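You operate a simulated robot arm through the tools that you are given. There is no shell and no other tool. Be economical: measure what you need, move in short steps, check, and stop when the job is done.

You run a simulated robot arm. Do the job below in one go: nothing can be reset, and whatever is moved stays where it is left.

Task
Wind the film back, put that reel on its peg and load the 1921 reel.
Fine: wind back before the gate opens; gate shut at the end; the lamp stays on, the dials as they are. Where these are worked on the way, their far stop is far enough and under half their travel is too little: film gate.

It is judged by the outcome, as a careful person would: the job done as asked, and still so three seconds after it is handed in. It fails if anything else is knocked over, pushed out of place, dropped, spilled or broken.

Robot
A 7-joint arm with a two-finger parallel gripper, fixed in place. Base frame: the origin is at the foot of the arm, x ahead of it, y to its left, z up; the work surface is at about z = 80.8. Lengths are in cm, angles in degrees, forces in N, time in s.
With the tool pointing down near the work surface it reaches from about 30 to 70 cm from the base axis. Its first joint turns from -66.0 to 66.0 degrees. Payload 1.57 kg.
The TCP is the grasp point between the finger pads, 3 cm short of the fingertips. In the tool frame z runs along the fingers and y along their closing line. The gripper opens to 11 cm. The fingers are 2.4 cm wide and 1.2 cm thick; the gripper's body (4.8 by 11.2 cm) begins 7.8 cm behind the TCP.
Orientation is that of the tool frame in the base frame, as a unit quaternion [w, x, y, z]. With the fingers straight down and closing along the base's y, the tool's x points along the base's -x, its y along +y and its z along -z.

Tools
- The arm moves only by the tool jog_arm. Its argument "plan" is a list of rows, each an object (a shift or turn left out is 0, a gripper value left out holds the last) with "slide": the shift along the tool's x, y, z in units of 30 mm (1.0 is 30 mm), a list of three; "dr": the turn, a rotation vector about the tool's x, y, z in units of 5 degrees (1.0 is 5 degrees), a list of three; "grip": the gripper command, from -1 (fully open) to 1 (shut), values between in proportion. In form: [{"slide": [x, y, z], "dr": [rx, ry, rz], "grip": grip}, ...]. A call has 1 to 12 rows; each row shifts and turns the commanded pose from where the row before left it, along the tool's axes as they then stand. A call with a number of a shift or a turn outside -1 to 1 is refused whole. Each row takes 0.2 s and may step no farther than 5 cm and 8.6 degrees from the row before; otherwise, or with a gripper value out of range, the whole call is refused. Where a pose cannot be reached the arm comes as near as it can. A force on the tool above 40 N (or 10 N above the force at the start of the call, whichever is more), or a blocked arm, ends the call early, and 0.2 s more pass. The fingers move at their own pace (about 10.8 cm/s each) and stop on an object; they squeeze with about 24 N. The grip force told is the motor's: it shows also when the fingers shut on nothing. Time passes only in rows, and 0.2 s behind the last, so rows that do not move let the fingers close. The reply holds the time, the measured pose of the TCP, the force on the tool along the base axes, the opening and the grip force, in the units named above and with some noise, with the torque about the TCP (base axes, N m) and any sound that the robot's microphone picked up.
- Cameras (640 x 400 px; columns grow to the right, rows downward): "scene" is fixed at [15.76, -38.96, 139.44]; the picture's right is [0.83, -0.56, 0.00], its down [-0.37, -0.54, -0.76] and it looks along [0.43, 0.63, -0.65] (base axes); focal length 346 px, centre (320, 200). "wrist" rides on the gripper at [7, 1.6, -14.1] in the tool frame; the picture's right is [-0.23, 0.97, 0.00], its down [-0.86, -0.20, -0.48] and it looks along [-0.47, -0.11, 0.88] (tool axes); focal length 222 px, centre (320, 200). There is no depth. A picture from a camera that has moved, and an enlarged one, comes with that camera's place and axes in the base frame and with its lens.
- get_image(camera): a new picture of that camera. It takes no simulated time.
- inspect(camera, box): a new picture of the part [left, top, right, bottom] of that camera's present view, enlarged. It takes no simulated time.
- finish_job(): hands the job in; it is judged then, once.

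Go step by step. Nothing tells you positions but the pictures and the camera data: compare them with the known pose of the tool, close in by small moves and look again before you grip or let go. The budget is 120 turns and 84 pictures, counting those below and the enlarged ones. Unless the task says otherwise, let go and move clear before handing in, and close with one line.

The tools are called by a JSON object that holds its "op" and its "data". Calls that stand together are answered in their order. jog_arm: Moves the arm, as the interface text tells. Its arguments: {"type":"object","properties":{"plan":{"type":"array","items":{"type":"object","properties":{"slide":{"type":"array","items":{"type":"number"}},"dr":{"type":"array","items":{"type":"number"}},"grip":{"type":"number"}}}}},"required":["plan"]} The other tools are called the same way: get_image (camera) takes a picture; inspect (camera, box) takes an enlarged picture of a part of a camera's view; finish_job () hands the job in.

At the start:

```text
t: 0.0
tool_pos: [48.6, -1.45, 108.0]
tool_rot: [0.0, 0.001, 1.0, 0.0]
force: [0.3, 0.3, -0.6]
wrist_torque: [0.02, -0.02, 0.0]
opening: 10.95
finger_force: 0.0
```

scene: 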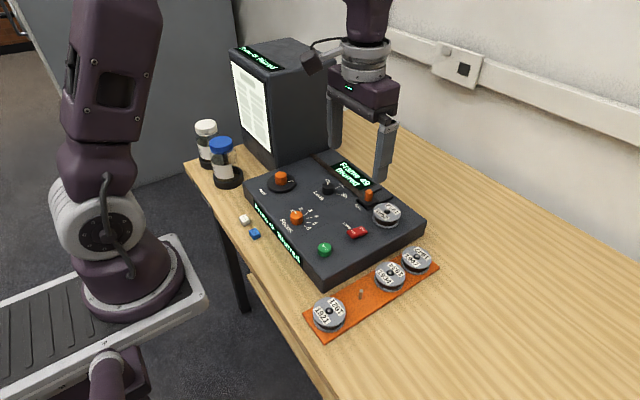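
wrist: 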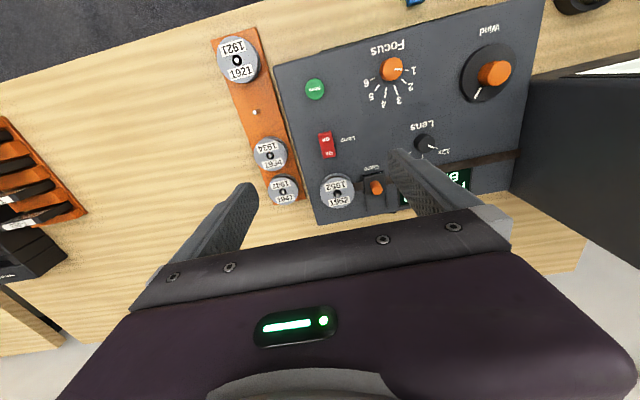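

I see a film reader with a wind knob, focus dial, lens knob, lamp switch, gate lever and a loaded reel, plus an orange rack with three reels and one bare peg. I'll enlarge views to read labels.

{"op": "inspect", "data": {"camera": "scene", "box": [230, 140, 450, 280]}}

{"op": "inspect", "data": {"camera": "wrist", "box": [200, 20, 540, 230]}}

{"op": "inspect", "data": {"camera": "scene", "box": [300, 180, 450, 340]}}

{"op": "inspect", "data": {"camera": "scene", "box": [220, 30, 330, 160]}}

```text
2.86 times, centred on (340, 210) of scene
camera zoom: at [15.76, -38.96, 139.44], right [0.83, -0.56, 0.0], down [-0.37, -0.54, -0.76], along [0.43, 0.63, -0.65], focal length 990 px, centre (263, 171)
```

zoom: 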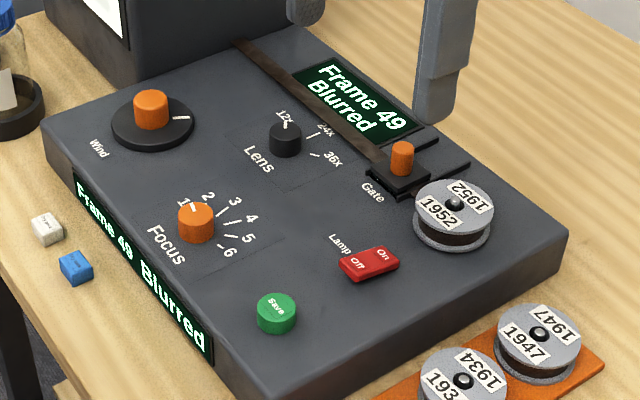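

```text
1.88 times, centred on (370, 125) of wrist
camera zoom: at [41.68, 0.05, 122.25], right [0.23, 0.97, 0.0], down [0.86, -0.2, 0.48], along [0.47, -0.11, -0.88], focal length 418 px, centre (226, 341)
```

zoom: 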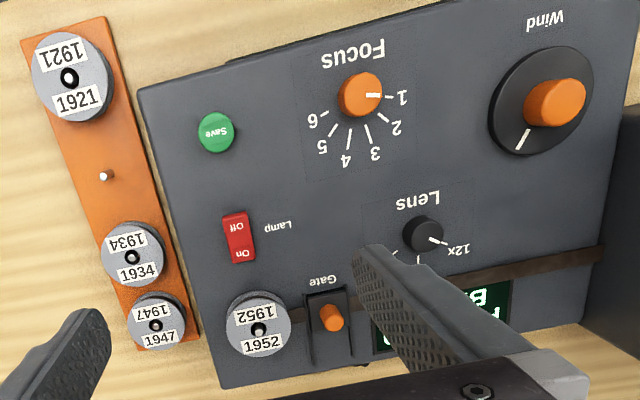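

```text
2.50 times, centred on (375, 260) of scene
camera zoom: at [15.76, -38.96, 139.44], right [0.83, -0.56, 0.0], down [-0.37, -0.54, -0.76], along [0.43, 0.63, -0.65], focal length 866 px, centre (182, 50)
```

zoom: 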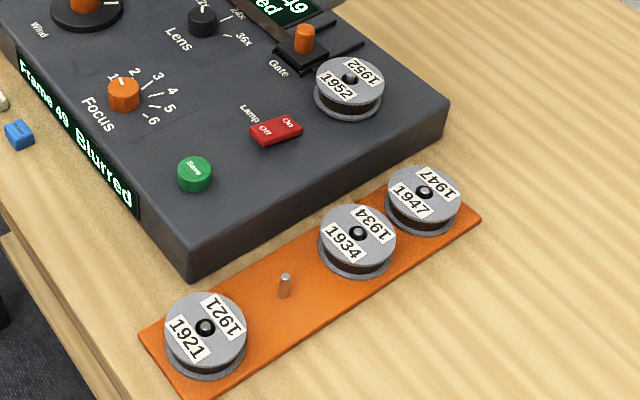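

```text
3.08 times, centred on (275, 95) of scene
camera zoom: at [15.76, -38.96, 139.44], right [0.83, -0.56, 0.0], down [-0.37, -0.54, -0.76], along [0.43, 0.63, -0.65], focal length 1066 px, centre (458, 523)
```

zoom: 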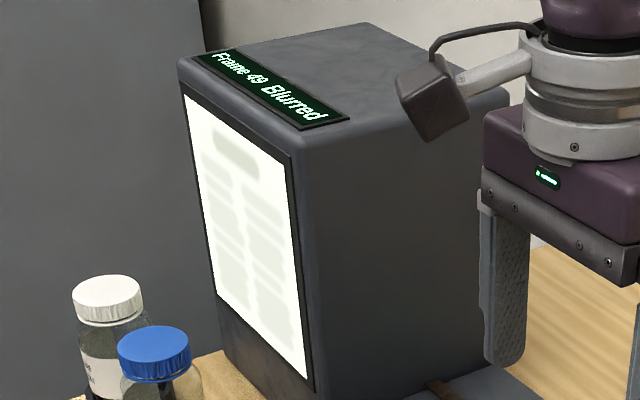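

The readouts say "Frame 49". Estimated positions: wind knob (46.2, 22.9, top 90), gate knob (59.5, 5.5), reel 1952 (59, -1), reel 1921 (36.5, -11.3) and the bare peg (44, -11.3). I'll move above the wind knob and look.

{"op": "jog_arm", "data": {"plan": [{"slide": [0.09, 0.9, 0.3], "grip": -0.2}, {"slide": [0.09, 0.9, 0.3]}, {"slide": [0.09, 0.9, 0.3]}, {"slide": [0.09, 0.9, 0.3]}, {"slide": [0.09, 0.9, 0.3]}, {"slide": [0.09, 0.9, 0.3]}, {"slide": [0.09, 0.9, 0.3]}, {"slide": [0.09, 0.9, 0.3]}, {"slide": [0.08, 0.9, 0.27]}, {}]}}

{"op": "get_image", "data": {"camera": "wrist"}}

{"op": "get_image", "data": {"camera": "scene"}}

```text
t: 2.2
tool_pos: [46.34, 22.67, 99.9]
tool_rot: [0.0, 0.001, 1.0, 0.0]
force: [-1.0, -0.4, 0.8]
wrist_torque: [-0.03, 0.04, -0.01]
opening: 6.6
finger_force: 0.1
```

```text
77 pictures are left
camera wrist: at [39.33, 24.43, 114.22], right [0.23, 0.97, 0.0], down [0.86, -0.2, 0.48], along [0.47, -0.11, -0.88], focal length 222 px, centre (320, 200)
```

wrist: 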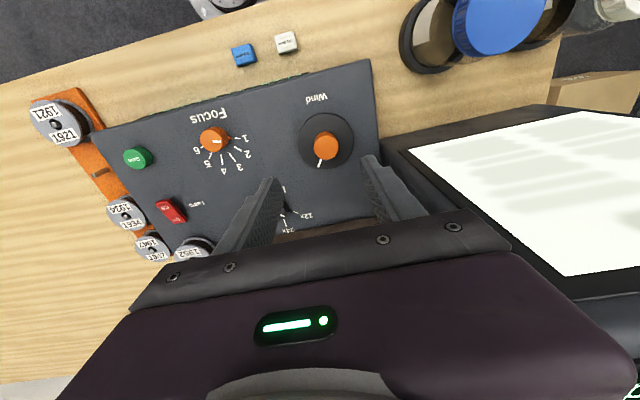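

```text
76 pictures are left
```

scene: 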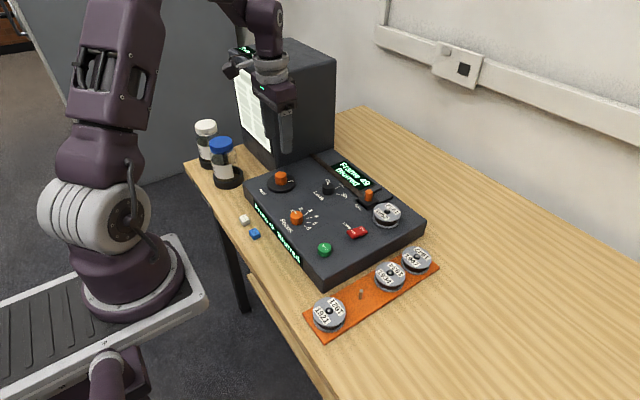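

The knob is around (46.2, 23.5), with its top near z 89. I'll shift and descend partway.

{"op": "jog_arm", "data": {"plan": [{"slide": [0.04, 0.28, 0.5]}, {"slide": [0, 0, 0.7]}, {"slide": [0, 0, 0.7]}, {}]}}

{"op": "get_image", "data": {"camera": "wrist"}}

{"op": "inspect", "data": {"camera": "scene", "box": [220, 100, 340, 220]}}

```text
t: 3.2
tool_pos: [46.05, 23.7, 94.16]
tool_rot: [-0.001, 0.0, 1.0, 0.0]
force: [-1.1, -0.6, 0.1]
wrist_torque: [-0.02, 0.0, 0.0]
opening: 6.63
finger_force: 0.0
```

```text
75 pictures are left
camera wrist: at [39.16, 25.3, 108.43], right [0.23, 0.97, 0.0], down [0.85, -0.2, 0.48], along [0.47, -0.11, -0.88], focal length 222 px, centre (320, 200)
```

wrist: 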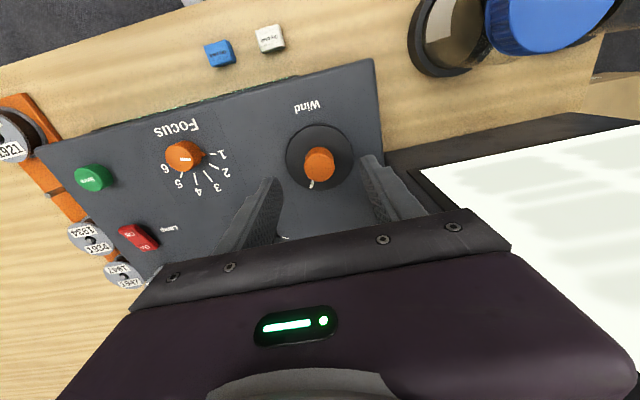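

```text
3.33 times, centred on (280, 160) of scene
camera zoom: at [15.76, -38.96, 139.44], right [0.83, -0.56, 0.0], down [-0.37, -0.54, -0.76], along [0.43, 0.63, -0.65], focal length 1155 px, centre (453, 333)
```

zoom: 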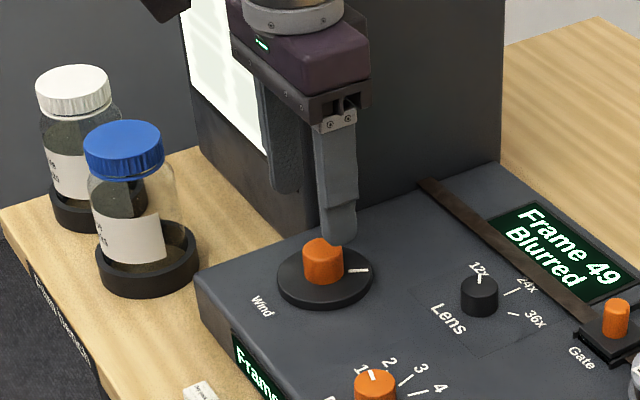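

The tool is centred over the knob, so I'll descend and grip.

{"op": "jog_arm", "data": {"plan": [{"slide": [0, 0, 0.7]}, {"slide": [0.02, 0, 0.67]}, {}, {"grip": 1}, {"grip": 1}, {"grip": 1}]}}

{"op": "inspect", "data": {"camera": "scene", "box": [220, 100, 380, 220]}}

```text
t: 4.6
tool_pos: [46.06, 23.49, 90.24]
tool_rot: [0.0, 0.0, 1.0, 0.0]
force: [-0.6, -2.3, -6.0]
wrist_torque: [-0.09, -0.4, -0.02]
opening: 2.88
finger_force: 38.4
```

```text
3.33 times, centred on (300, 160) of scene
camera zoom: at [15.77, -38.96, 139.44], right [0.83, -0.56, 0.0], down [-0.37, -0.54, -0.76], along [0.43, 0.63, -0.65], focal length 1155 px, centre (387, 333)
```

zoom: 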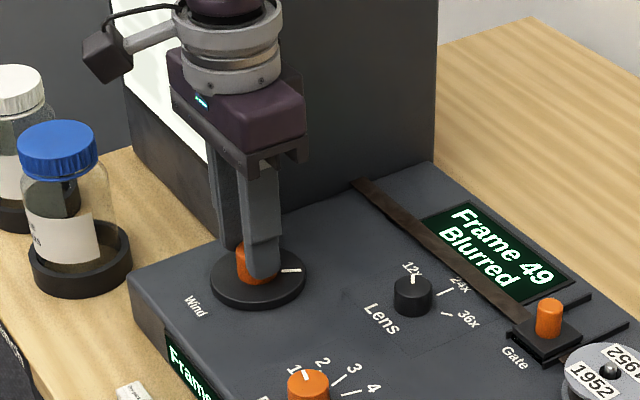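

Gripped at 2.9 cm. I'll test-turn 30° counterclockwise (seen from above).

{"op": "jog_arm", "data": {"plan": [{"dr": [0, 0, -1]}, {"dr": [0, 0, -1]}, {"dr": [0, 0, -1]}, {"dr": [0, 0, -1]}, {"dr": [0, 0, -1]}, {"dr": [0, 0, -1]}]}}

{"op": "inspect", "data": {"camera": "scene", "box": [220, 100, 380, 220]}}

```text
t: 6.0
tool_pos: [46.1, 23.27, 90.14]
tool_rot: [-0.001, -0.259, 0.966, -0.001]
force: [4.5, -25.7, 1.2]
wrist_torque: [-1.2, 0.46, -0.1]
opening: 2.9
finger_force: 38.3
```

```text
3.33 times, centred on (300, 160) of scene
camera zoom: at [15.77, -39.03, 139.42], right [0.83, -0.56, 0.0], down [-0.37, -0.54, -0.76], along [0.43, 0.63, -0.65], focal length 1155 px, centre (387, 333)
```

zoom: 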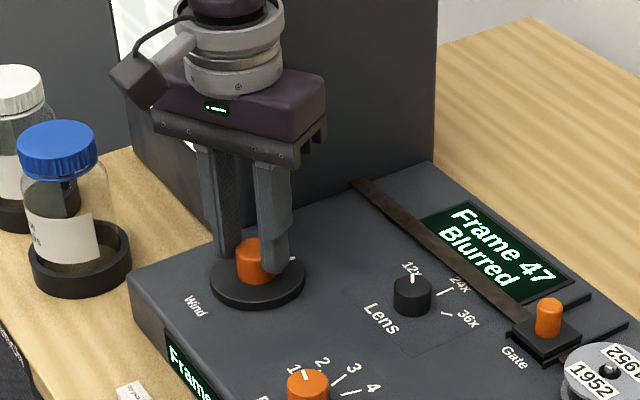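

Counterclockwise winds back, about 2 frames per 30°. I'll recentre slightly and keep turning.

{"op": "jog_arm", "data": {"plan": [{"slide": [0.067, -0.115, 0]}, {"dr": [0, 0, -1]}, {"dr": [0, 0, -1]}, {"dr": [0, 0, -1]}, {"dr": [0, 0, -1]}, {"dr": [0, 0, -1]}, {"dr": [0, 0, -1]}, {"dr": [0, 0, -1]}, {"dr": [0, 0, -1]}, {"dr": [0, 0, -1]}, {"dr": [0, 0, -1]}, {"dr": [0, 0, -1]}]}}

{"op": "inspect", "data": {"camera": "scene", "box": [220, 100, 380, 220]}}

```text
t: 8.4
tool_pos: [46.43, 23.03, 90.18]
tool_rot: [0.003, -0.642, 0.766, -0.002]
force: [6.2, 0.3, -10.4]
wrist_torque: [-0.06, -0.27, -0.07]
opening: 2.88
finger_force: 38.6
stopped in row 12: the force on the tool passed its limit at 41 N (the readings are from after the stop); the commanded pose is now the measured one
```

```text
3.33 times, centred on (300, 160) of scene
camera zoom: at [15.79, -38.95, 139.44], right [0.83, -0.56, 0.0], down [-0.37, -0.54, -0.76], along [0.43, 0.63, -0.65], focal length 1155 px, centre (387, 333)
```

zoom: 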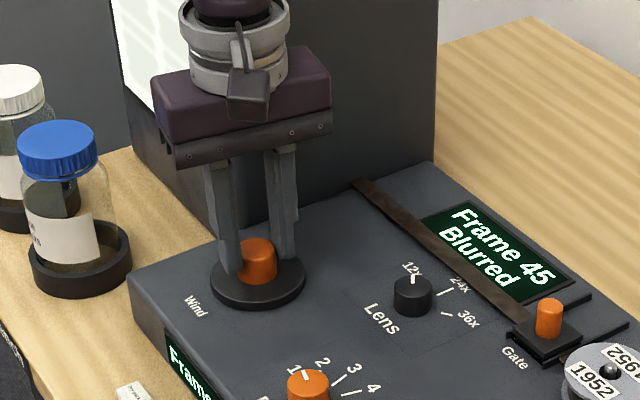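

Frame 45 now; the force stop came from being off-centre. I'll nudge to the knob centre and keep turning to see how far the wrist can go.

{"op": "jog_arm", "data": {"plan": [{"slide": [-0.06, 0, 0], "grip": 0.3}, {"grip": 0.3}, {"grip": 1}, {"grip": 1}, {"dr": [0, 0, -1]}, {"dr": [0, 0, -1]}, {"dr": [0, 0, -1]}, {"dr": [0, 0, -1]}, {"dr": [0, 0, -1]}, {"dr": [0, 0, -1]}, {"dr": [0, 0, -1]}, {"dr": [0, 0, -1]}]}}

{"op": "inspect", "data": {"camera": "scene", "box": [220, 100, 380, 220]}}

```text
t: 10.7
tool_pos: [46.62, 23.3, 90.32]
tool_rot: [-0.004, 0.819, -0.574, 0.003]
force: [8.3, 1.9, -12.5]
wrist_torque: [0.07, -0.37, -0.01]
opening: 2.89
finger_force: 38.7
stopped in row 11: the force on the tool passed its limit at 41 N (the readings are from after the stop); the commanded pose is now the measured one
```

```text
3.33 times, centred on (300, 160) of scene
camera zoom: at [15.8, -38.95, 139.44], right [0.83, -0.56, 0.0], down [-0.37, -0.54, -0.76], along [0.43, 0.63, -0.65], focal length 1155 px, centre (387, 333)
```

zoom: 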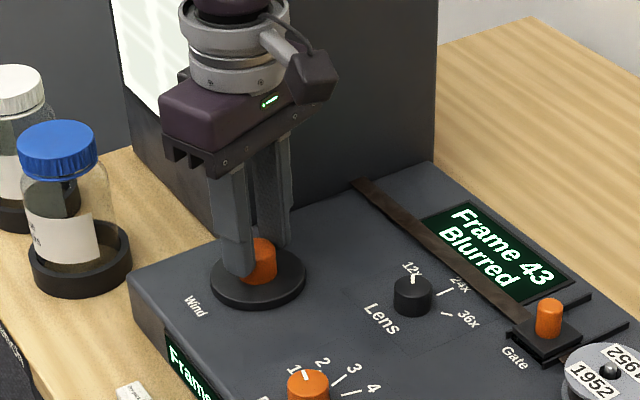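

Frame 43 after 110°. The knob centre seems nearer (46.75, 23.4), so I'll regrip there and continue.

{"op": "jog_arm", "data": {"plan": [{"grip": 0.3}, {"slide": [-0.017, -0.052, 0]}, {}, {"grip": 1}, {"grip": 1}, {}]}}

{"op": "jog_arm", "data": {"plan": [{"dr": [0, 0, -1]}, {"dr": [0, 0, -1]}, {"dr": [0, 0, -1]}, {"dr": [0, 0, -1]}]}}

```text
t: 12.1
tool_pos: [46.49, 23.44, 90.33]
tool_rot: [-0.002, 0.819, -0.574, 0.004]
force: [-8.7, -1.7, 3.9]
wrist_torque: [-0.24, 0.27, 0.03]
opening: 2.87
finger_force: 38.3
```

```text
t: 13.1
tool_pos: [46.6, 23.26, 90.4]
tool_rot: [-0.003, 0.907, -0.422, 0.003]
force: [-0.6, 0.8, -4.7]
wrist_torque: [0.08, 0.06, -0.53]
opening: 2.86
finger_force: 38.9
```

Forces are low near (46.55, 23.3), so I'll keep turning.

{"op": "jog_arm", "data": {"plan": [{"dr": [0, 0, -1]}, {"dr": [0, 0, -1]}, {"dr": [0, 0, -1]}, {"dr": [0, 0, -1]}, {"dr": [0, 0, -1]}, {"dr": [0, 0, -1]}]}}

{"op": "inspect", "data": {"camera": "scene", "box": [220, 100, 380, 220]}}

```text
t: 14.5
tool_pos: [46.52, 23.48, 90.39]
tool_rot: [-0.003, 0.985, -0.172, 0.004]
force: [5.8, 5.8, 10.4]
wrist_torque: [0.17, -0.05, -0.67]
opening: 2.86
finger_force: 38.6
```

```text
3.33 times, centred on (300, 160) of scene
camera zoom: at [15.76, -38.95, 139.44], right [0.83, -0.56, 0.0], down [-0.37, -0.54, -0.76], along [0.43, 0.63, -0.65], focal length 1155 px, centre (387, 333)
```

zoom: 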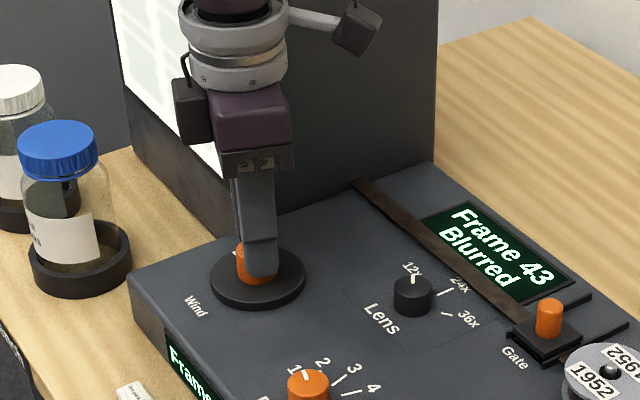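

The readout has stayed at 43 with more torque, so the grip slips or the knob is at a stop. I'll open the fingers and look at the disc mark.

{"op": "jog_arm", "data": {"plan": [{"grip": 0}, {"slide": [0, 0, -1]}, {"slide": [0, 0, -1]}, {"slide": [0, 0, -0.5]}]}}

{"op": "inspect", "data": {"camera": "scene", "box": [240, 130, 400, 250]}}

{"op": "get_image", "data": {"camera": "wrist"}}

```text
t: 15.5
tool_pos: [46.35, 23.5, 97.82]
tool_rot: [-0.001, 0.985, -0.174, 0.003]
force: [-0.6, -1.1, 0.0]
wrist_torque: [0.01, 0.01, 0.01]
opening: 5.52
finger_force: 0.0
```

```text
3.33 times, centred on (320, 190) of scene
camera zoom: at [15.76, -38.96, 139.44], right [0.83, -0.56, 0.0], down [-0.37, -0.54, -0.76], along [0.43, 0.63, -0.65], focal length 1155 px, centre (320, 233)
```

zoom: 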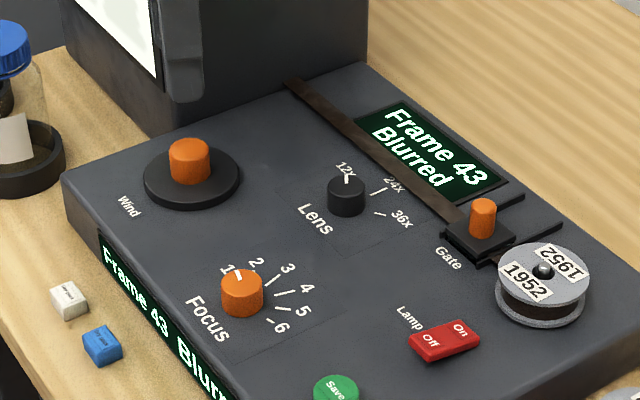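

```text
67 pictures are left
camera wrist: at [52.2, 19.57, 112.12], right [-0.55, -0.84, -0.01], down [-0.74, 0.48, 0.47], along [-0.39, 0.26, -0.88], focal length 222 px, centre (320, 200)
```

wrist: 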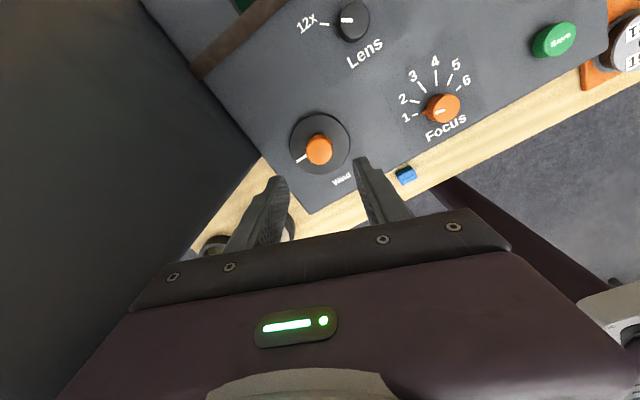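

The mark turned about 128° (to point at +y), so there was some slip. I'll rotate the wrist back, regrip slightly lower and test again.

{"op": "jog_arm", "data": {"plan": [{"dr": [0, 0, 1]}, {"dr": [0, 0, 1]}, {"dr": [0, 0, 1]}, {"dr": [0, 0, 1]}, {"dr": [0, 0, 1]}, {"dr": [0, 0, 1]}, {"dr": [0, 0, 1]}, {"dr": [0, 0, 1]}, {"dr": [0, 0, 1]}, {"dr": [0, 0, 1]}, {"dr": [0, 0, 1]}, {"dr": [0, 0, 1]}]}}

{"op": "jog_arm", "data": {"plan": [{"dr": [0, 0, 1]}, {"dr": [0, 0, 1]}, {"dr": [0, 0, 1]}, {"dr": [0, 0, 1]}, {"dr": [0, 0, 1]}, {"dr": [0, 0, 1]}, {"slide": [0.009, -0.074, 0.9]}, {"slide": [0, 0, 0.9]}, {"slide": [0, 0, 0.85]}, {}, {"grip": 1}, {"grip": 1}]}}

{"op": "jog_arm", "data": {"plan": [{}, {"dr": [0, 0, -1]}, {"dr": [0, 0, -1]}, {"dr": [0, 0, -1]}, {"dr": [0, 0, -1]}]}}

{"op": "inspect", "data": {"camera": "scene", "box": [220, 100, 380, 220]}}

```text
t: 18.1
tool_pos: [46.54, 23.37, 97.78]
tool_rot: [-0.003, 0.766, -0.643, 0.003]
force: [0.6, 0.2, 0.2]
wrist_torque: [0.01, 0.0, 0.01]
opening: 5.47
finger_force: 0.0
```

```text
t: 20.7
tool_pos: [46.58, 23.48, 89.81]
tool_rot: [0.001, -0.574, 0.819, 0.0]
force: [-33.7, 12.9, 7.3]
wrist_torque: [0.31, 1.17, 0.01]
opening: 2.91
finger_force: 39.1
```

```text
t: 21.6
tool_pos: [46.5, 23.55, 89.77]
tool_rot: [0.003, -0.651, 0.759, 0.001]
force: [-5.4, 2.4, 5.1]
wrist_torque: [0.03, 0.27, -0.17]
opening: 2.91
finger_force: 38.5
stopped in row 4: the force on the tool passed its limit at 47 N (the readings are from after the stop); the commanded pose is now the measured one
```

```text
3.33 times, centred on (300, 160) of scene
camera zoom: at [15.74, -38.96, 139.45], right [0.83, -0.56, 0.0], down [-0.37, -0.54, -0.76], along [0.43, 0.63, -0.65], focal length 1155 px, centre (387, 333)
```

zoom: 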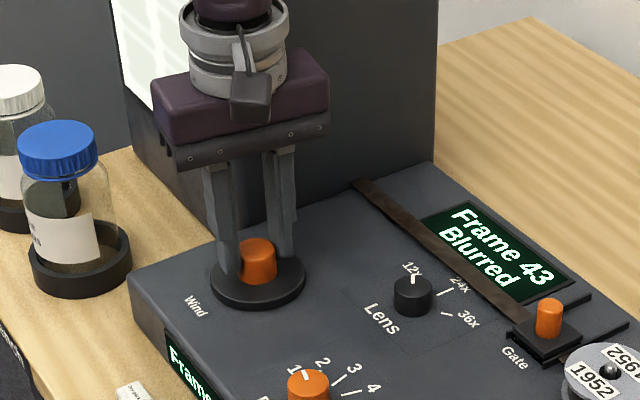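

The centre is now pinned at about (46.45, 23.55). I'll turn on from here.

{"op": "jog_arm", "data": {"plan": [{"dr": [0, 0, -1]}, {"dr": [0, 0, -1]}, {"dr": [0, 0, -1]}, {"dr": [0, 0, -1]}, {}]}}

{"op": "inspect", "data": {"camera": "scene", "box": [220, 100, 380, 220]}}

{"op": "get_image", "data": {"camera": "wrist"}}

```text
t: 22.8
tool_pos: [46.57, 23.66, 89.8]
tool_rot: [-0.003, 0.773, -0.634, -0.001]
force: [-18.1, 3.3, 6.9]
wrist_torque: [0.03, 0.63, -0.37]
opening: 2.92
finger_force: 38.5
```

```text
3.33 times, centred on (300, 160) of scene
camera zoom: at [15.71, -38.96, 139.45], right [0.83, -0.56, 0.0], down [-0.37, -0.54, -0.76], along [0.43, 0.63, -0.65], focal length 1155 px, centre (387, 333)
```

zoom: 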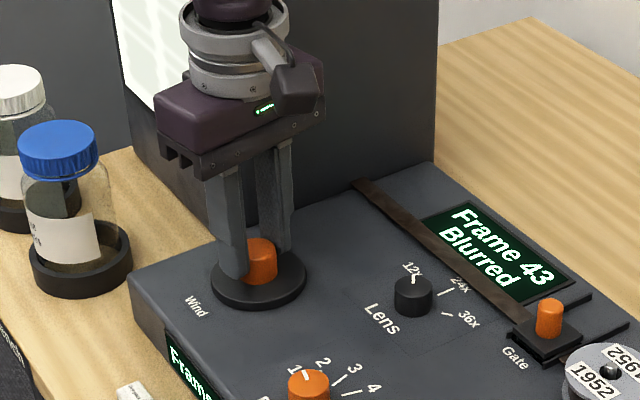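

```text
64 pictures are left
camera wrist: at [46.21, 16.33, 103.99], right [-1.0, 0.03, 0.0], down [0.03, 0.87, 0.48], along [0.02, 0.48, -0.87], focal length 222 px, centre (320, 200)
```

wrist: 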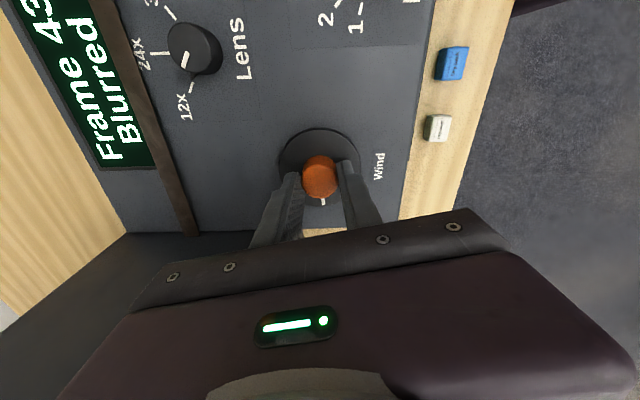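

The mark again stays at +y while the gripper slips, so this is a physical end stop in the decreasing-frame direction. I'll let go, rise and check the displays and film strip.

{"op": "jog_arm", "data": {"plan": [{"grip": 0}, {"grip": 0}, {"slide": [0, 0, -1]}, {"slide": [0, 0, -1]}, {"slide": [0, 0, -1]}, {"slide": [0, 0, -1]}, {}]}}

{"op": "get_image", "data": {"camera": "wrist"}}

{"op": "inspect", "data": {"camera": "scene", "box": [320, 140, 420, 240]}}

{"op": "inspect", "data": {"camera": "scene", "box": [225, 30, 325, 110]}}

```text
t: 24.4
tool_pos: [46.69, 23.62, 101.66]
tool_rot: [-0.005, 0.773, -0.634, -0.001]
force: [-0.3, -0.1, -0.1]
wrist_torque: [0.0, -0.01, -0.01]
opening: 5.52
finger_force: 0.1
```

```text
63 pictures are left
camera wrist: at [46.37, 16.28, 115.92], right [-1.0, 0.03, 0.0], down [0.03, 0.87, 0.48], along [0.02, 0.48, -0.87], focal length 222 px, centre (320, 200)
```

wrist: 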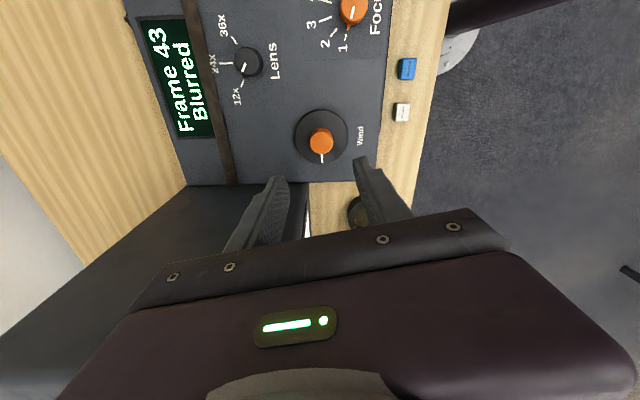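

```text
4.00 times, centred on (370, 190) of scene
camera zoom: at [15.76, -38.96, 139.44], right [0.83, -0.56, 0.0], down [-0.37, -0.54, -0.76], along [0.43, 0.63, -0.65], focal length 1386 px, centre (120, 240)
```

zoom: 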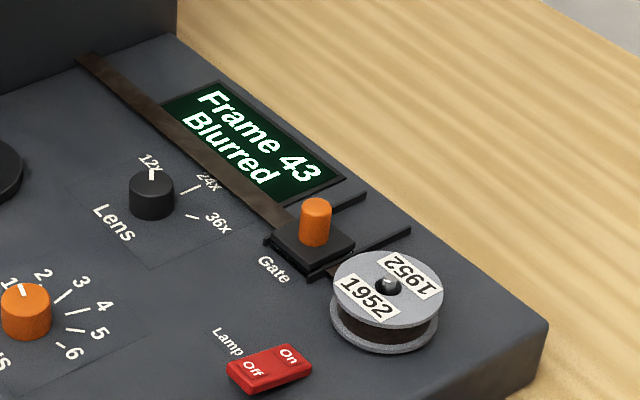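

```text
5.00 times, centred on (275, 70) of scene
camera zoom: at [15.76, -38.96, 139.44], right [0.83, -0.56, 0.0], down [-0.37, -0.54, -0.76], along [0.43, 0.63, -0.65], focal length 1732 px, centre (545, 850)
```

zoom: 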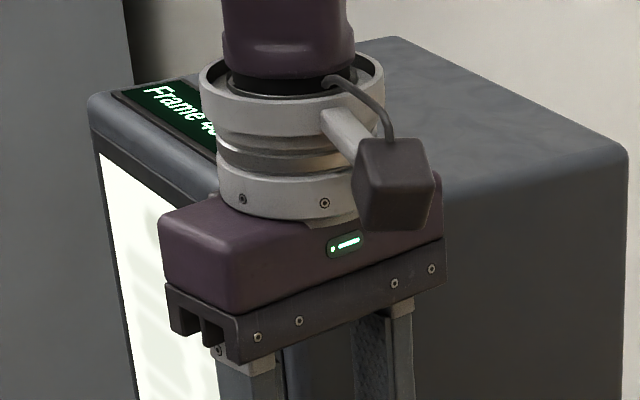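

The mark still points at +y and the film strip is unchanged; the display says "Frame 43". Before relying on this as the rewound end, I'll try the other direction to learn the knob's range, since turning back afterwards is simple.

{"op": "jog_arm", "data": {"plan": [{"slide": [0.008, 0.083, 0.95]}, {"slide": [0, 0, 1]}, {"slide": [0, 0, 1]}, {"slide": [0, 0, 0.97]}, {}, {"grip": 1}, {"grip": 1}, {}]}}

{"op": "jog_arm", "data": {"plan": [{"dr": [0, 0, 1]}, {"dr": [0, 0, 1]}, {"dr": [0, 0, 1]}, {"dr": [0, 0, 1]}, {"dr": [0, 0, 1]}, {"dr": [0, 0, 1]}, {"dr": [0, 0, 1]}, {"dr": [0, 0, 1]}, {"dr": [0, 0, 1]}, {"dr": [0, 0, 1]}, {"dr": [0, 0, 1]}, {"dr": [0, 0, 1]}]}}

{"op": "inspect", "data": {"camera": "scene", "box": [220, 100, 380, 220]}}

```text
t: 26.2
tool_pos: [46.43, 23.44, 90.08]
tool_rot: [-0.004, 0.773, -0.635, -0.001]
force: [5.5, 2.8, -13.0]
wrist_torque: [0.32, -0.25, -0.03]
opening: 2.87
finger_force: 38.9
```

```text
t: 28.3
tool_pos: [46.36, 23.41, 90.02]
tool_rot: [0.004, -0.453, 0.892, 0.002]
force: [-1.8, -2.6, 7.4]
wrist_torque: [-0.18, 0.24, 0.0]
opening: 2.9
finger_force: 38.9
stopped in row 10: the force on the tool passed its limit at 40 N (the readings are from after the stop); the commanded pose is now the measured one
```

```text
3.33 times, centred on (300, 160) of scene
camera zoom: at [15.74, -38.97, 139.44], right [0.83, -0.56, 0.0], down [-0.37, -0.54, -0.76], along [0.43, 0.63, -0.65], focal length 1155 px, centre (387, 333)
```

zoom: 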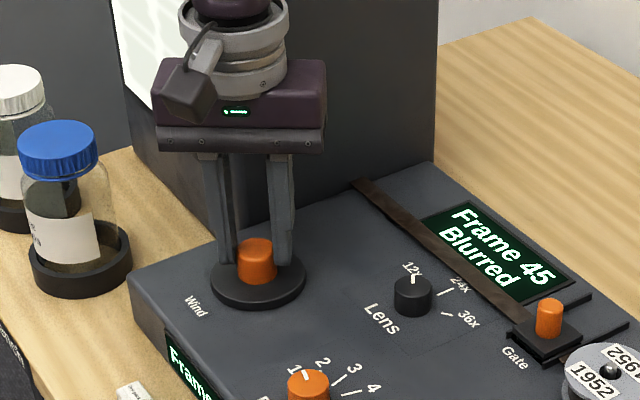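

Frame 45 again, so readings repeat. I'll continue clockwise.

{"op": "jog_arm", "data": {"plan": [{"dr": [0, 0, 1]}, {"dr": [0, 0, 1]}, {"dr": [0, 0, 1]}, {"dr": [0, 0, 1]}, {"dr": [0, 0, 1]}, {"dr": [0, 0, 1]}, {"dr": [0, 0, 1]}, {"dr": [0, 0, 1]}, {"dr": [0, 0, 1]}, {"dr": [0, 0, 1]}, {"dr": [0, 0, 1]}, {"dr": [0, 0, 1]}]}}

{"op": "jog_arm", "data": {"plan": [{"dr": [0, 0, 1]}, {"dr": [0, 0, 1]}, {"dr": [0, 0, 1]}]}}

{"op": "inspect", "data": {"camera": "scene", "box": [220, 100, 380, 220]}}

```text
t: 30.9
tool_pos: [46.38, 23.53, 90.13]
tool_rot: [0.001, 0.053, 0.999, 0.005]
force: [-12.5, 1.2, 33.2]
wrist_torque: [0.05, 0.45, 0.01]
opening: 2.88
finger_force: 38.6
```

```text
t: 31.7
tool_pos: [46.54, 23.52, 89.93]
tool_rot: [0.001, 0.183, 0.983, 0.004]
force: [-7.9, 2.4, 12.5]
wrist_torque: [0.21, 0.36, 0.03]
opening: 2.86
finger_force: 38.6
```

```text
3.33 times, centred on (300, 160) of scene
camera zoom: at [15.72, -38.97, 139.45], right [0.83, -0.56, 0.0], down [-0.37, -0.54, -0.76], along [0.43, 0.63, -0.65], focal length 1155 px, centre (387, 333)
```

zoom: 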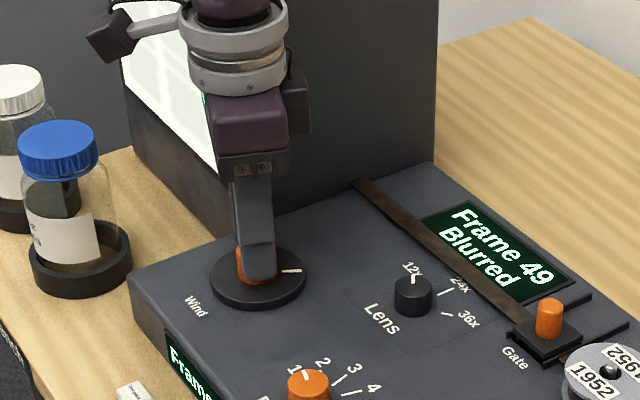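

Back at 49 exactly. I'll regrip and go further clockwise to learn the other end.

{"op": "jog_arm", "data": {"plan": [{"grip": 0.2}, {"grip": 0.2}, {"dr": [0, 0, -1]}, {"dr": [0, 0, -1]}, {"dr": [0, 0, -1]}, {"dr": [0, 0, -1]}, {"dr": [0, 0, -1]}, {"dr": [0, 0, -1]}, {"dr": [0, 0, -1]}, {"dr": [0, 0, -1]}, {"dr": [0, 0, -1]}, {"dr": [0, 0, -1]}]}}

{"op": "jog_arm", "data": {"plan": [{"dr": [0, 0, -1]}, {"dr": [0, 0, -1]}, {"dr": [0, 0, -1]}, {"dr": [0, 0, -1]}, {"dr": [0, 0, -1]}, {"dr": [0, 0, -1]}, {"dr": [0, 0, -1]}, {"dr": [0, 0, -1]}, {"dr": [0, 0, -1]}, {"dr": [0, 0, -1]}, {"dr": [0, 0, -1]}, {"dr": [0, 0, -1]}]}}

{"op": "jog_arm", "data": {"plan": [{"grip": 1}, {"grip": 1}, {}, {"dr": [0, 0, 1]}, {"dr": [0, 0, 1]}, {"dr": [0, 0, 1]}, {"dr": [0, 0, 1]}, {"dr": [0, 0, 1]}, {"dr": [0, 0, 1]}, {"dr": [0, 0, 1]}, {"dr": [0, 0, 1]}, {"dr": [0, 0, 1]}]}}

{"op": "jog_arm", "data": {"plan": [{"dr": [0, 0, 1]}, {"dr": [0, 0, 1]}, {"dr": [0, 0, 1]}, {"dr": [0, 0, 1]}, {"dr": [0, 0, 1]}, {"dr": [0, 0, 1]}, {"dr": [0, 0, 1]}, {"dr": [0, 0, 1]}, {"dr": [0, 0, 1]}, {"dr": [0, 0, 1]}, {"dr": [0, 0, 1]}, {"dr": [0, 0, 1]}]}}

{"op": "inspect", "data": {"camera": "scene", "box": [220, 100, 380, 220]}}

```text
t: 34.3
tool_pos: [46.49, 23.48, 90.09]
tool_rot: [0.003, -0.25, 0.968, 0.003]
force: [-0.1, -0.4, -0.1]
wrist_torque: [0.0, -0.04, 0.03]
opening: 4.41
finger_force: 0.0
```

```text
t: 36.9
tool_pos: [46.57, 23.48, 90.07]
tool_rot: [0.004, -0.701, 0.713, 0.0]
force: [-0.7, -0.8, 0.0]
wrist_torque: [-0.02, -0.01, 0.02]
opening: 4.42
finger_force: 0.0
```

```text
t: 39.5
tool_pos: [46.4, 23.38, 90.02]
tool_rot: [0.005, -0.373, 0.928, 0.003]
force: [2.1, -0.3, 38.7]
wrist_torque: [0.02, -0.16, 0.03]
opening: 2.88
finger_force: 38.9
```

```text
t: 42.1
tool_pos: [46.45, 23.45, 89.98]
tool_rot: [0.002, 0.141, 0.99, 0.004]
force: [6.0, 8.1, 14.2]
wrist_torque: [0.12, -0.81, 0.01]
opening: 2.89
finger_force: 38.7
```

```text
3.33 times, centred on (300, 160) of scene
camera zoom: at [15.75, -38.95, 139.45], right [0.83, -0.56, 0.0], down [-0.37, -0.54, -0.76], along [0.43, 0.63, -0.65], focal length 1155 px, centre (387, 333)
```

zoom: 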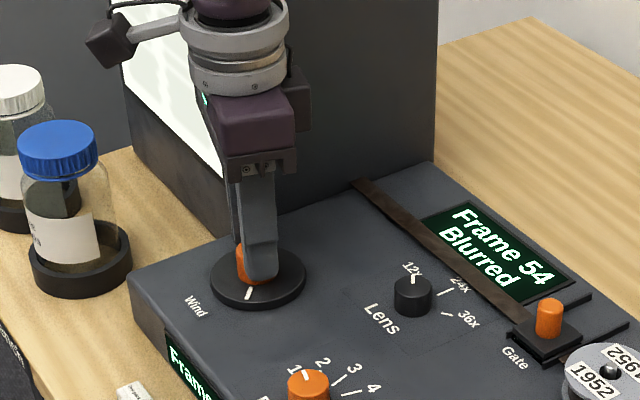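

Forward continues (54) with no rewound message, so counterclockwise to the stop at 43 is fully wound back. I'll turn counterclockwise again to that stop.

{"op": "jog_arm", "data": {"plan": [{"dr": [0, 0, -1]}, {"dr": [0, 0, -1]}, {"dr": [0, 0, -1]}, {"dr": [0, 0, -1]}, {"dr": [0, 0, -1]}, {"dr": [0, 0, -1]}, {"dr": [0, 0, -1]}, {"dr": [0, 0, -1]}, {"dr": [0, 0, -1]}, {"dr": [0, 0, -1]}, {"dr": [0, 0, -1]}, {"dr": [0, 0, -1]}]}}

{"op": "jog_arm", "data": {"plan": [{"dr": [0, 0, -1]}, {"dr": [0, 0, -1]}, {"dr": [0, 0, -1]}, {"dr": [0, 0, -1]}, {"dr": [0, 0, -1]}, {"dr": [0, 0, -1]}, {"dr": [0, 0, -1]}, {"dr": [0, 0, -1]}, {"dr": [0, 0, -1]}, {"dr": [0, 0, -1]}, {"dr": [0, 0, -1]}, {"dr": [0, 0, -1]}]}}

{"op": "jog_arm", "data": {"plan": [{"grip": 0.2}, {"grip": 0.2}, {"dr": [0, 0, 1]}, {"dr": [0, 0, 1]}, {"dr": [0, 0, 1]}, {"dr": [0, 0, 1]}, {"dr": [0, 0, 1]}, {"dr": [0, 0, 1]}, {"dr": [0, 0, 1]}, {"dr": [0, 0, 1]}, {"dr": [0, 0, 1]}, {"dr": [0, 0, 1]}]}}

{"op": "inspect", "data": {"camera": "scene", "box": [220, 100, 380, 220]}}

```text
t: 44.7
tool_pos: [46.48, 23.49, 89.89]
tool_rot: [0.003, -0.374, 0.927, 0.002]
force: [6.5, 3.5, -11.3]
wrist_torque: [-0.08, 0.07, -0.01]
opening: 2.88
finger_force: 38.8
```

```text
t: 47.3
tool_pos: [46.5, 23.42, 89.98]
tool_rot: [-0.003, 0.788, -0.615, -0.001]
force: [7.4, -2.0, -31.9]
wrist_torque: [0.14, -0.1, -0.01]
opening: 2.89
finger_force: 39.0
```

```text
t: 49.9
tool_pos: [46.44, 23.45, 90.03]
tool_rot: [0.003, -0.453, 0.892, 0.003]
force: [-0.6, -0.6, -0.8]
wrist_torque: [-0.03, -0.03, -0.03]
opening: 4.42
finger_force: 0.0
```

```text
3.33 times, centred on (300, 160) of scene
camera zoom: at [15.76, -38.96, 139.44], right [0.83, -0.56, 0.0], down [-0.37, -0.54, -0.76], along [0.43, 0.63, -0.65], focal length 1155 px, centre (387, 333)
```

zoom: 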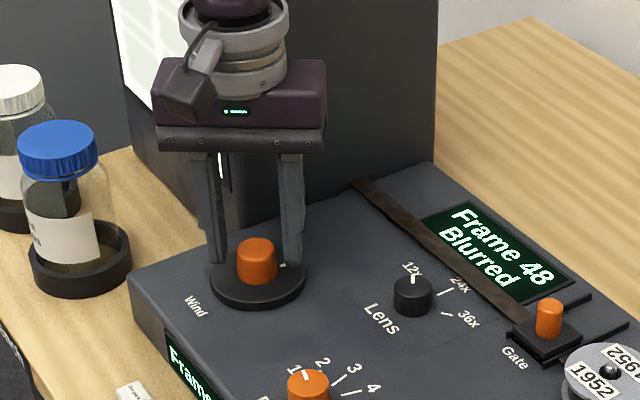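

Frame 48. I'll regrip and turn another ~120°, into the stop.

{"op": "jog_arm", "data": {"plan": [{"grip": 1}, {"grip": 1}, {}, {"dr": [0, 0, -1]}, {"dr": [0, 0, -1]}, {"dr": [0, 0, -1]}, {"dr": [0, 0, -1]}, {"dr": [0, 0, -1]}, {"dr": [0, 0, -1]}, {"dr": [0, 0, -1]}, {"dr": [0, 0, -1]}, {"dr": [0, 0, -1]}]}}

{"op": "jog_arm", "data": {"plan": [{"dr": [0, 0, -1]}, {"dr": [0, 0, -1]}, {"dr": [0, 0, -1]}, {"dr": [0, 0, -1]}, {"dr": [0, 0, -1]}, {"dr": [0, 0, -1]}, {"dr": [0, 0, -1]}, {"dr": [0, 0, -1]}, {"dr": [0, 0, -1]}, {"dr": [0, 0, -1]}, {"dr": [0, 0, -1]}, {"dr": [0, 0, -1]}]}}

{"op": "inspect", "data": {"camera": "scene", "box": [220, 100, 380, 220]}}

```text
t: 52.5
tool_pos: [46.57, 23.36, 90.06]
tool_rot: [-0.005, 0.76, -0.65, 0.0]
force: [-11.9, -4.6, 23.9]
wrist_torque: [-0.15, 0.4, -0.03]
opening: 2.88
finger_force: 38.5
```

```text
t: 55.1
tool_pos: [46.43, 23.5, 90.11]
tool_rot: [-0.005, 0.983, -0.182, 0.002]
force: [10.8, 5.6, 4.4]
wrist_torque: [0.27, -0.06, -0.61]
opening: 2.89
finger_force: 38.6
```

```text
3.33 times, centred on (300, 160) of scene
camera zoom: at [15.78, -38.95, 139.44], right [0.83, -0.56, 0.0], down [-0.37, -0.54, -0.76], along [0.43, 0.63, -0.65], focal length 1155 px, centre (387, 333)
```

zoom: 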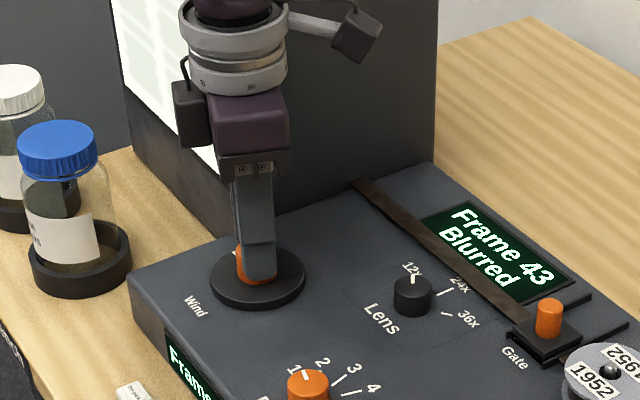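

At the stop again: frame 43, fully wound back. I'll release, raise, turn the wrist to close along x and travel to above the gate knob.

{"op": "jog_arm", "data": {"plan": [{"grip": 0}, {"grip": 0}, {"slide": [0, 0, -1]}, {"slide": [0, 0, -1]}, {"slide": [0, 0, -1]}, {"slide": [0, 0, -1], "dr": [0, 0, 1]}, {"dr": [0, 0, 1]}, {"dr": [0, 0, 1]}, {"dr": [0, 0, 1]}, {"dr": [0, 0, 1]}, {"dr": [0, 0, 1]}, {"dr": [0, 0, 1]}]}}

{"op": "jog_arm", "data": {"plan": [{"dr": [0, 0, 1]}, {"dr": [0, 0, 1]}, {"dr": [0, 0, 1]}, {"dr": [0, 0, 1]}, {"dr": [0, 0, 1]}, {"dr": [0, 0, 1]}, {"dr": [0, 0, 0.8]}, {}]}}

{"op": "jog_arm", "data": {"plan": [{"slide": [0.85, -0.6, 0]}, {"slide": [0.85, -0.6, 0]}, {"slide": [0.85, -0.6, 0]}, {"slide": [0.85, -0.6, 0]}, {"slide": [0.85, -0.6, 0]}, {"slide": [0.85, -0.6, 0]}, {"slide": [0.85, -0.6, 0]}, {}]}}

{"op": "get_image", "data": {"camera": "wrist"}}

{"op": "inspect", "data": {"camera": "scene", "box": [300, 120, 440, 240]}}

```text
t: 57.7
tool_pos: [46.31, 23.37, 102.01]
tool_rot: [-0.005, 0.882, -0.471, 0.0]
force: [-0.4, 1.1, -0.2]
wrist_torque: [-0.05, 0.0, 0.02]
opening: 5.51
finger_force: 0.0
```

```text
t: 59.5
tool_pos: [46.5, 23.31, 102.09]
tool_rot: [0.004, -0.706, 0.708, 0.0]
force: [0.2, 0.0, 0.7]
wrist_torque: [0.02, -0.02, -0.05]
opening: 5.5
finger_force: 0.0
```

```text
t: 61.3
tool_pos: [58.94, 5.73, 101.87]
tool_rot: [0.004, -0.707, 0.708, 0.001]
force: [0.1, 0.6, -0.7]
wrist_torque: [0.01, 0.0, 0.02]
opening: 5.5
finger_force: 0.1
```

```text
55 pictures are left
camera wrist: at [57.23, -1.27, 115.95], right [-0.97, 0.23, 0.0], down [0.2, 0.85, 0.49], along [0.11, 0.47, -0.87], focal length 222 px, centre (320, 200)
```

wrist: 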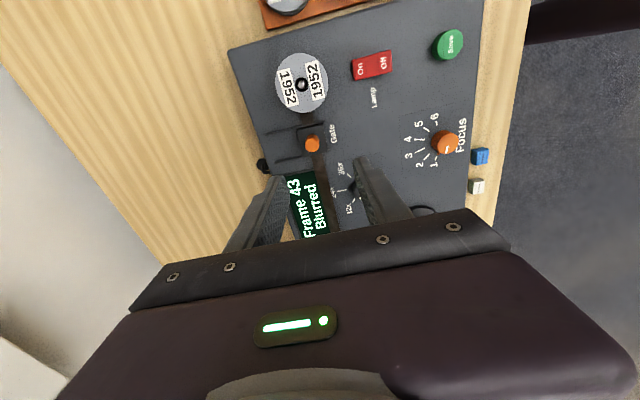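

```text
3.33 times, centred on (370, 180) of scene
camera zoom: at [15.76, -38.96, 139.44], right [0.83, -0.56, 0.0], down [-0.37, -0.54, -0.76], along [0.43, 0.63, -0.65], focal length 1155 px, centre (153, 267)
```

zoom: 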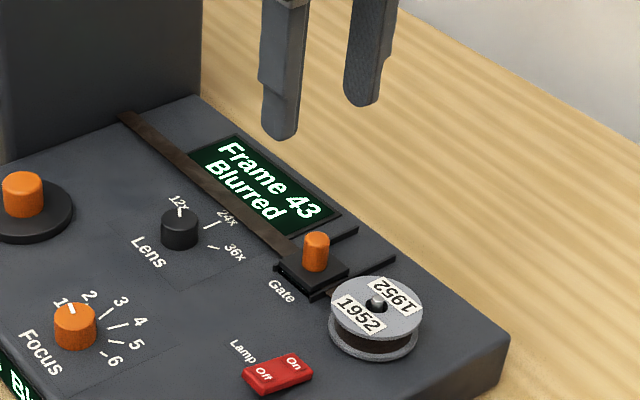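

Gate knob is at about (59.75, 5.45). I'll descend around it and grip along x.

{"op": "jog_arm", "data": {"plan": [{"slide": [0.093, -0.27, 0.8]}, {"slide": [0, 0, 1]}, {"slide": [0, 0, 1]}, {"slide": [0, 0, 1]}, {}, {"grip": 1}, {"grip": 1}, {"grip": 1}]}}

{"op": "inspect", "data": {"camera": "scene", "box": [320, 140, 440, 240]}}

```text
t: 63.1
tool_pos: [59.96, 5.52, 90.37]
tool_rot: [0.005, -0.706, 0.708, 0.0]
force: [15.7, 0.3, -9.0]
wrist_torque: [0.05, -0.23, -0.03]
opening: 1.65
finger_force: 31.8
```

```text
4.00 times, centred on (380, 190) of scene
camera zoom: at [15.81, -38.96, 139.44], right [0.83, -0.56, 0.0], down [-0.37, -0.54, -0.76], along [0.43, 0.63, -0.65], focal length 1386 px, centre (80, 240)
```

zoom: 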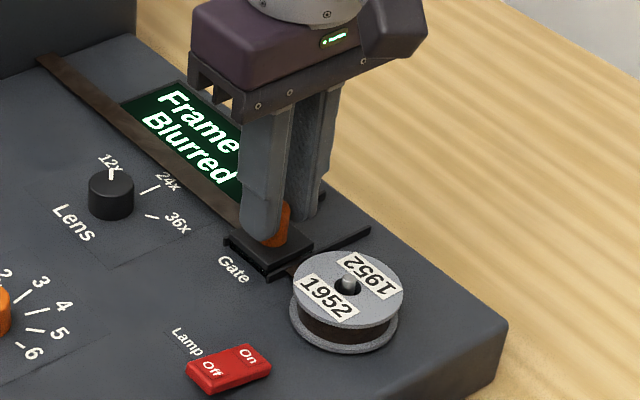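

Gripped. I'll slide the gate toward +x in small steps until the stop.

{"op": "jog_arm", "data": {"plan": [{"slide": [0, -0.15, 0]}, {"slide": [0, -0.15, 0]}, {"slide": [0, -0.15, 0]}, {"slide": [0, -0.15, 0]}, {"slide": [0, -0.15, 0]}, {"slide": [0, -0.15, 0]}]}}

{"op": "inspect", "data": {"camera": "scene", "box": [320, 140, 440, 240]}}

```text
t: 64.5
tool_pos: [62.64, 5.28, 90.45]
tool_rot: [0.004, -0.706, 0.708, 0.002]
force: [-0.1, 17.0, -24.4]
wrist_torque: [0.45, 0.01, 0.0]
opening: 1.65
finger_force: 32.0
```

```text
4.00 times, centred on (380, 190) of scene
camera zoom: at [15.81, -38.92, 139.45], right [0.83, -0.56, 0.0], down [-0.37, -0.54, -0.76], along [0.43, 0.62, -0.65], focal length 1386 px, centre (80, 240)
```

zoom: 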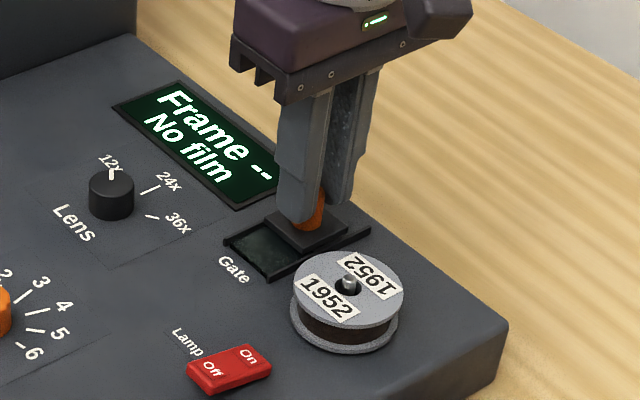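

The gate opens and the film has gone ("No film"). I'll push on to the far stop.

{"op": "jog_arm", "data": {"plan": [{"slide": [0, -0.12, 0]}, {"slide": [0, -0.12, 0]}, {"slide": [0, -0.12, 0]}, {"slide": [0, -0.12, 0]}, {"slide": [0, -0.12, 0]}, {"slide": [0, -0.12, 0]}]}}

{"op": "inspect", "data": {"camera": "scene", "box": [320, 140, 440, 240]}}

```text
t: 65.9
tool_pos: [64.22, 5.28, 90.56]
tool_rot: [-0.003, -0.707, 0.707, 0.007]
force: [-20.9, -1.2, 16.5]
wrist_torque: [0.05, 0.51, 0.05]
opening: 1.67
finger_force: 31.9
stopped in row 6: the force on the tool passed its limit at 45 N (the readings are from after the stop); the commanded pose is now the measured one
```

```text
4.00 times, centred on (380, 190) of scene
camera zoom: at [15.67, -38.97, 139.45], right [0.83, -0.56, 0.0], down [-0.37, -0.54, -0.76], along [0.43, 0.63, -0.65], focal length 1386 px, centre (80, 240)
```

zoom: 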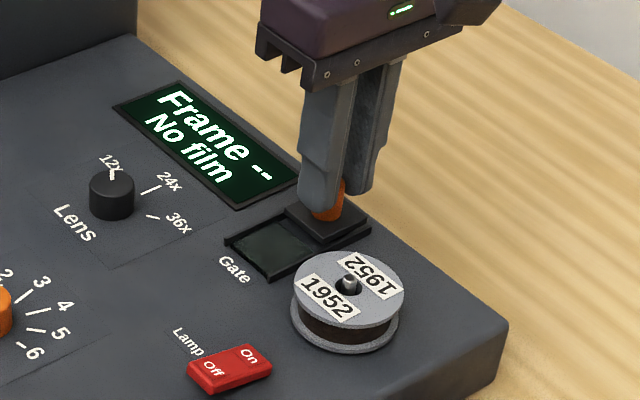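

Gate fully open. I'll release, raise and move over the 1952 reel.

{"op": "jog_arm", "data": {"plan": [{"grip": 0.3}, {"grip": 0.3}, {"slide": [0, 0, -1]}, {"slide": [0, 0, -1]}, {"slide": [0, 0, -1]}, {"slide": [0.7, 0.55, 0], "grip": -0.345}, {"slide": [0.7, 0.55, 0]}, {"slide": [0.7, 0.55, 0]}, {}]}}

{"op": "get_image", "data": {"camera": "wrist"}}

{"op": "inspect", "data": {"camera": "scene", "box": [320, 120, 460, 240]}}

```text
t: 67.9
tool_pos: [59.51, -1.23, 99.41]
tool_rot: [-0.002, -0.706, 0.708, 0.005]
force: [-0.2, -0.4, -0.3]
wrist_torque: [-0.01, -0.03, -0.01]
opening: 7.44
finger_force: 0.0
```

```text
50 pictures are left
camera wrist: at [57.87, -8.23, 113.52], right [-0.97, 0.23, 0.01], down [0.21, 0.85, 0.48], along [0.1, 0.47, -0.88], focal length 222 px, centre (320, 200)
```

wrist: 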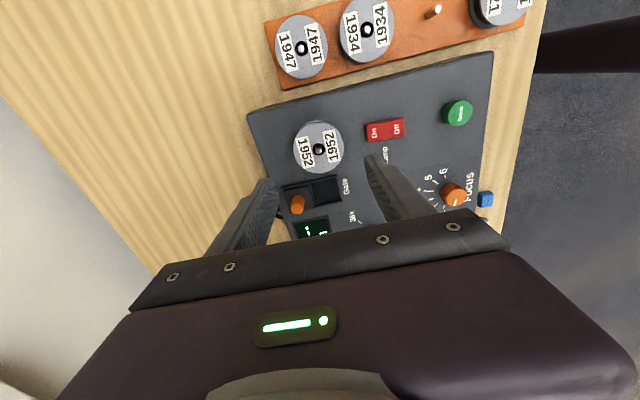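

```text
3.33 times, centred on (390, 180) of scene
camera zoom: at [15.76, -38.96, 139.44], right [0.83, -0.56, 0.0], down [-0.37, -0.54, -0.76], along [0.43, 0.63, -0.65], focal length 1155 px, centre (87, 267)
```

zoom: 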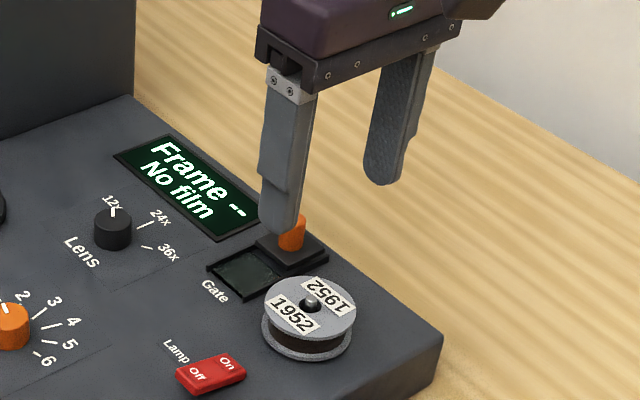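

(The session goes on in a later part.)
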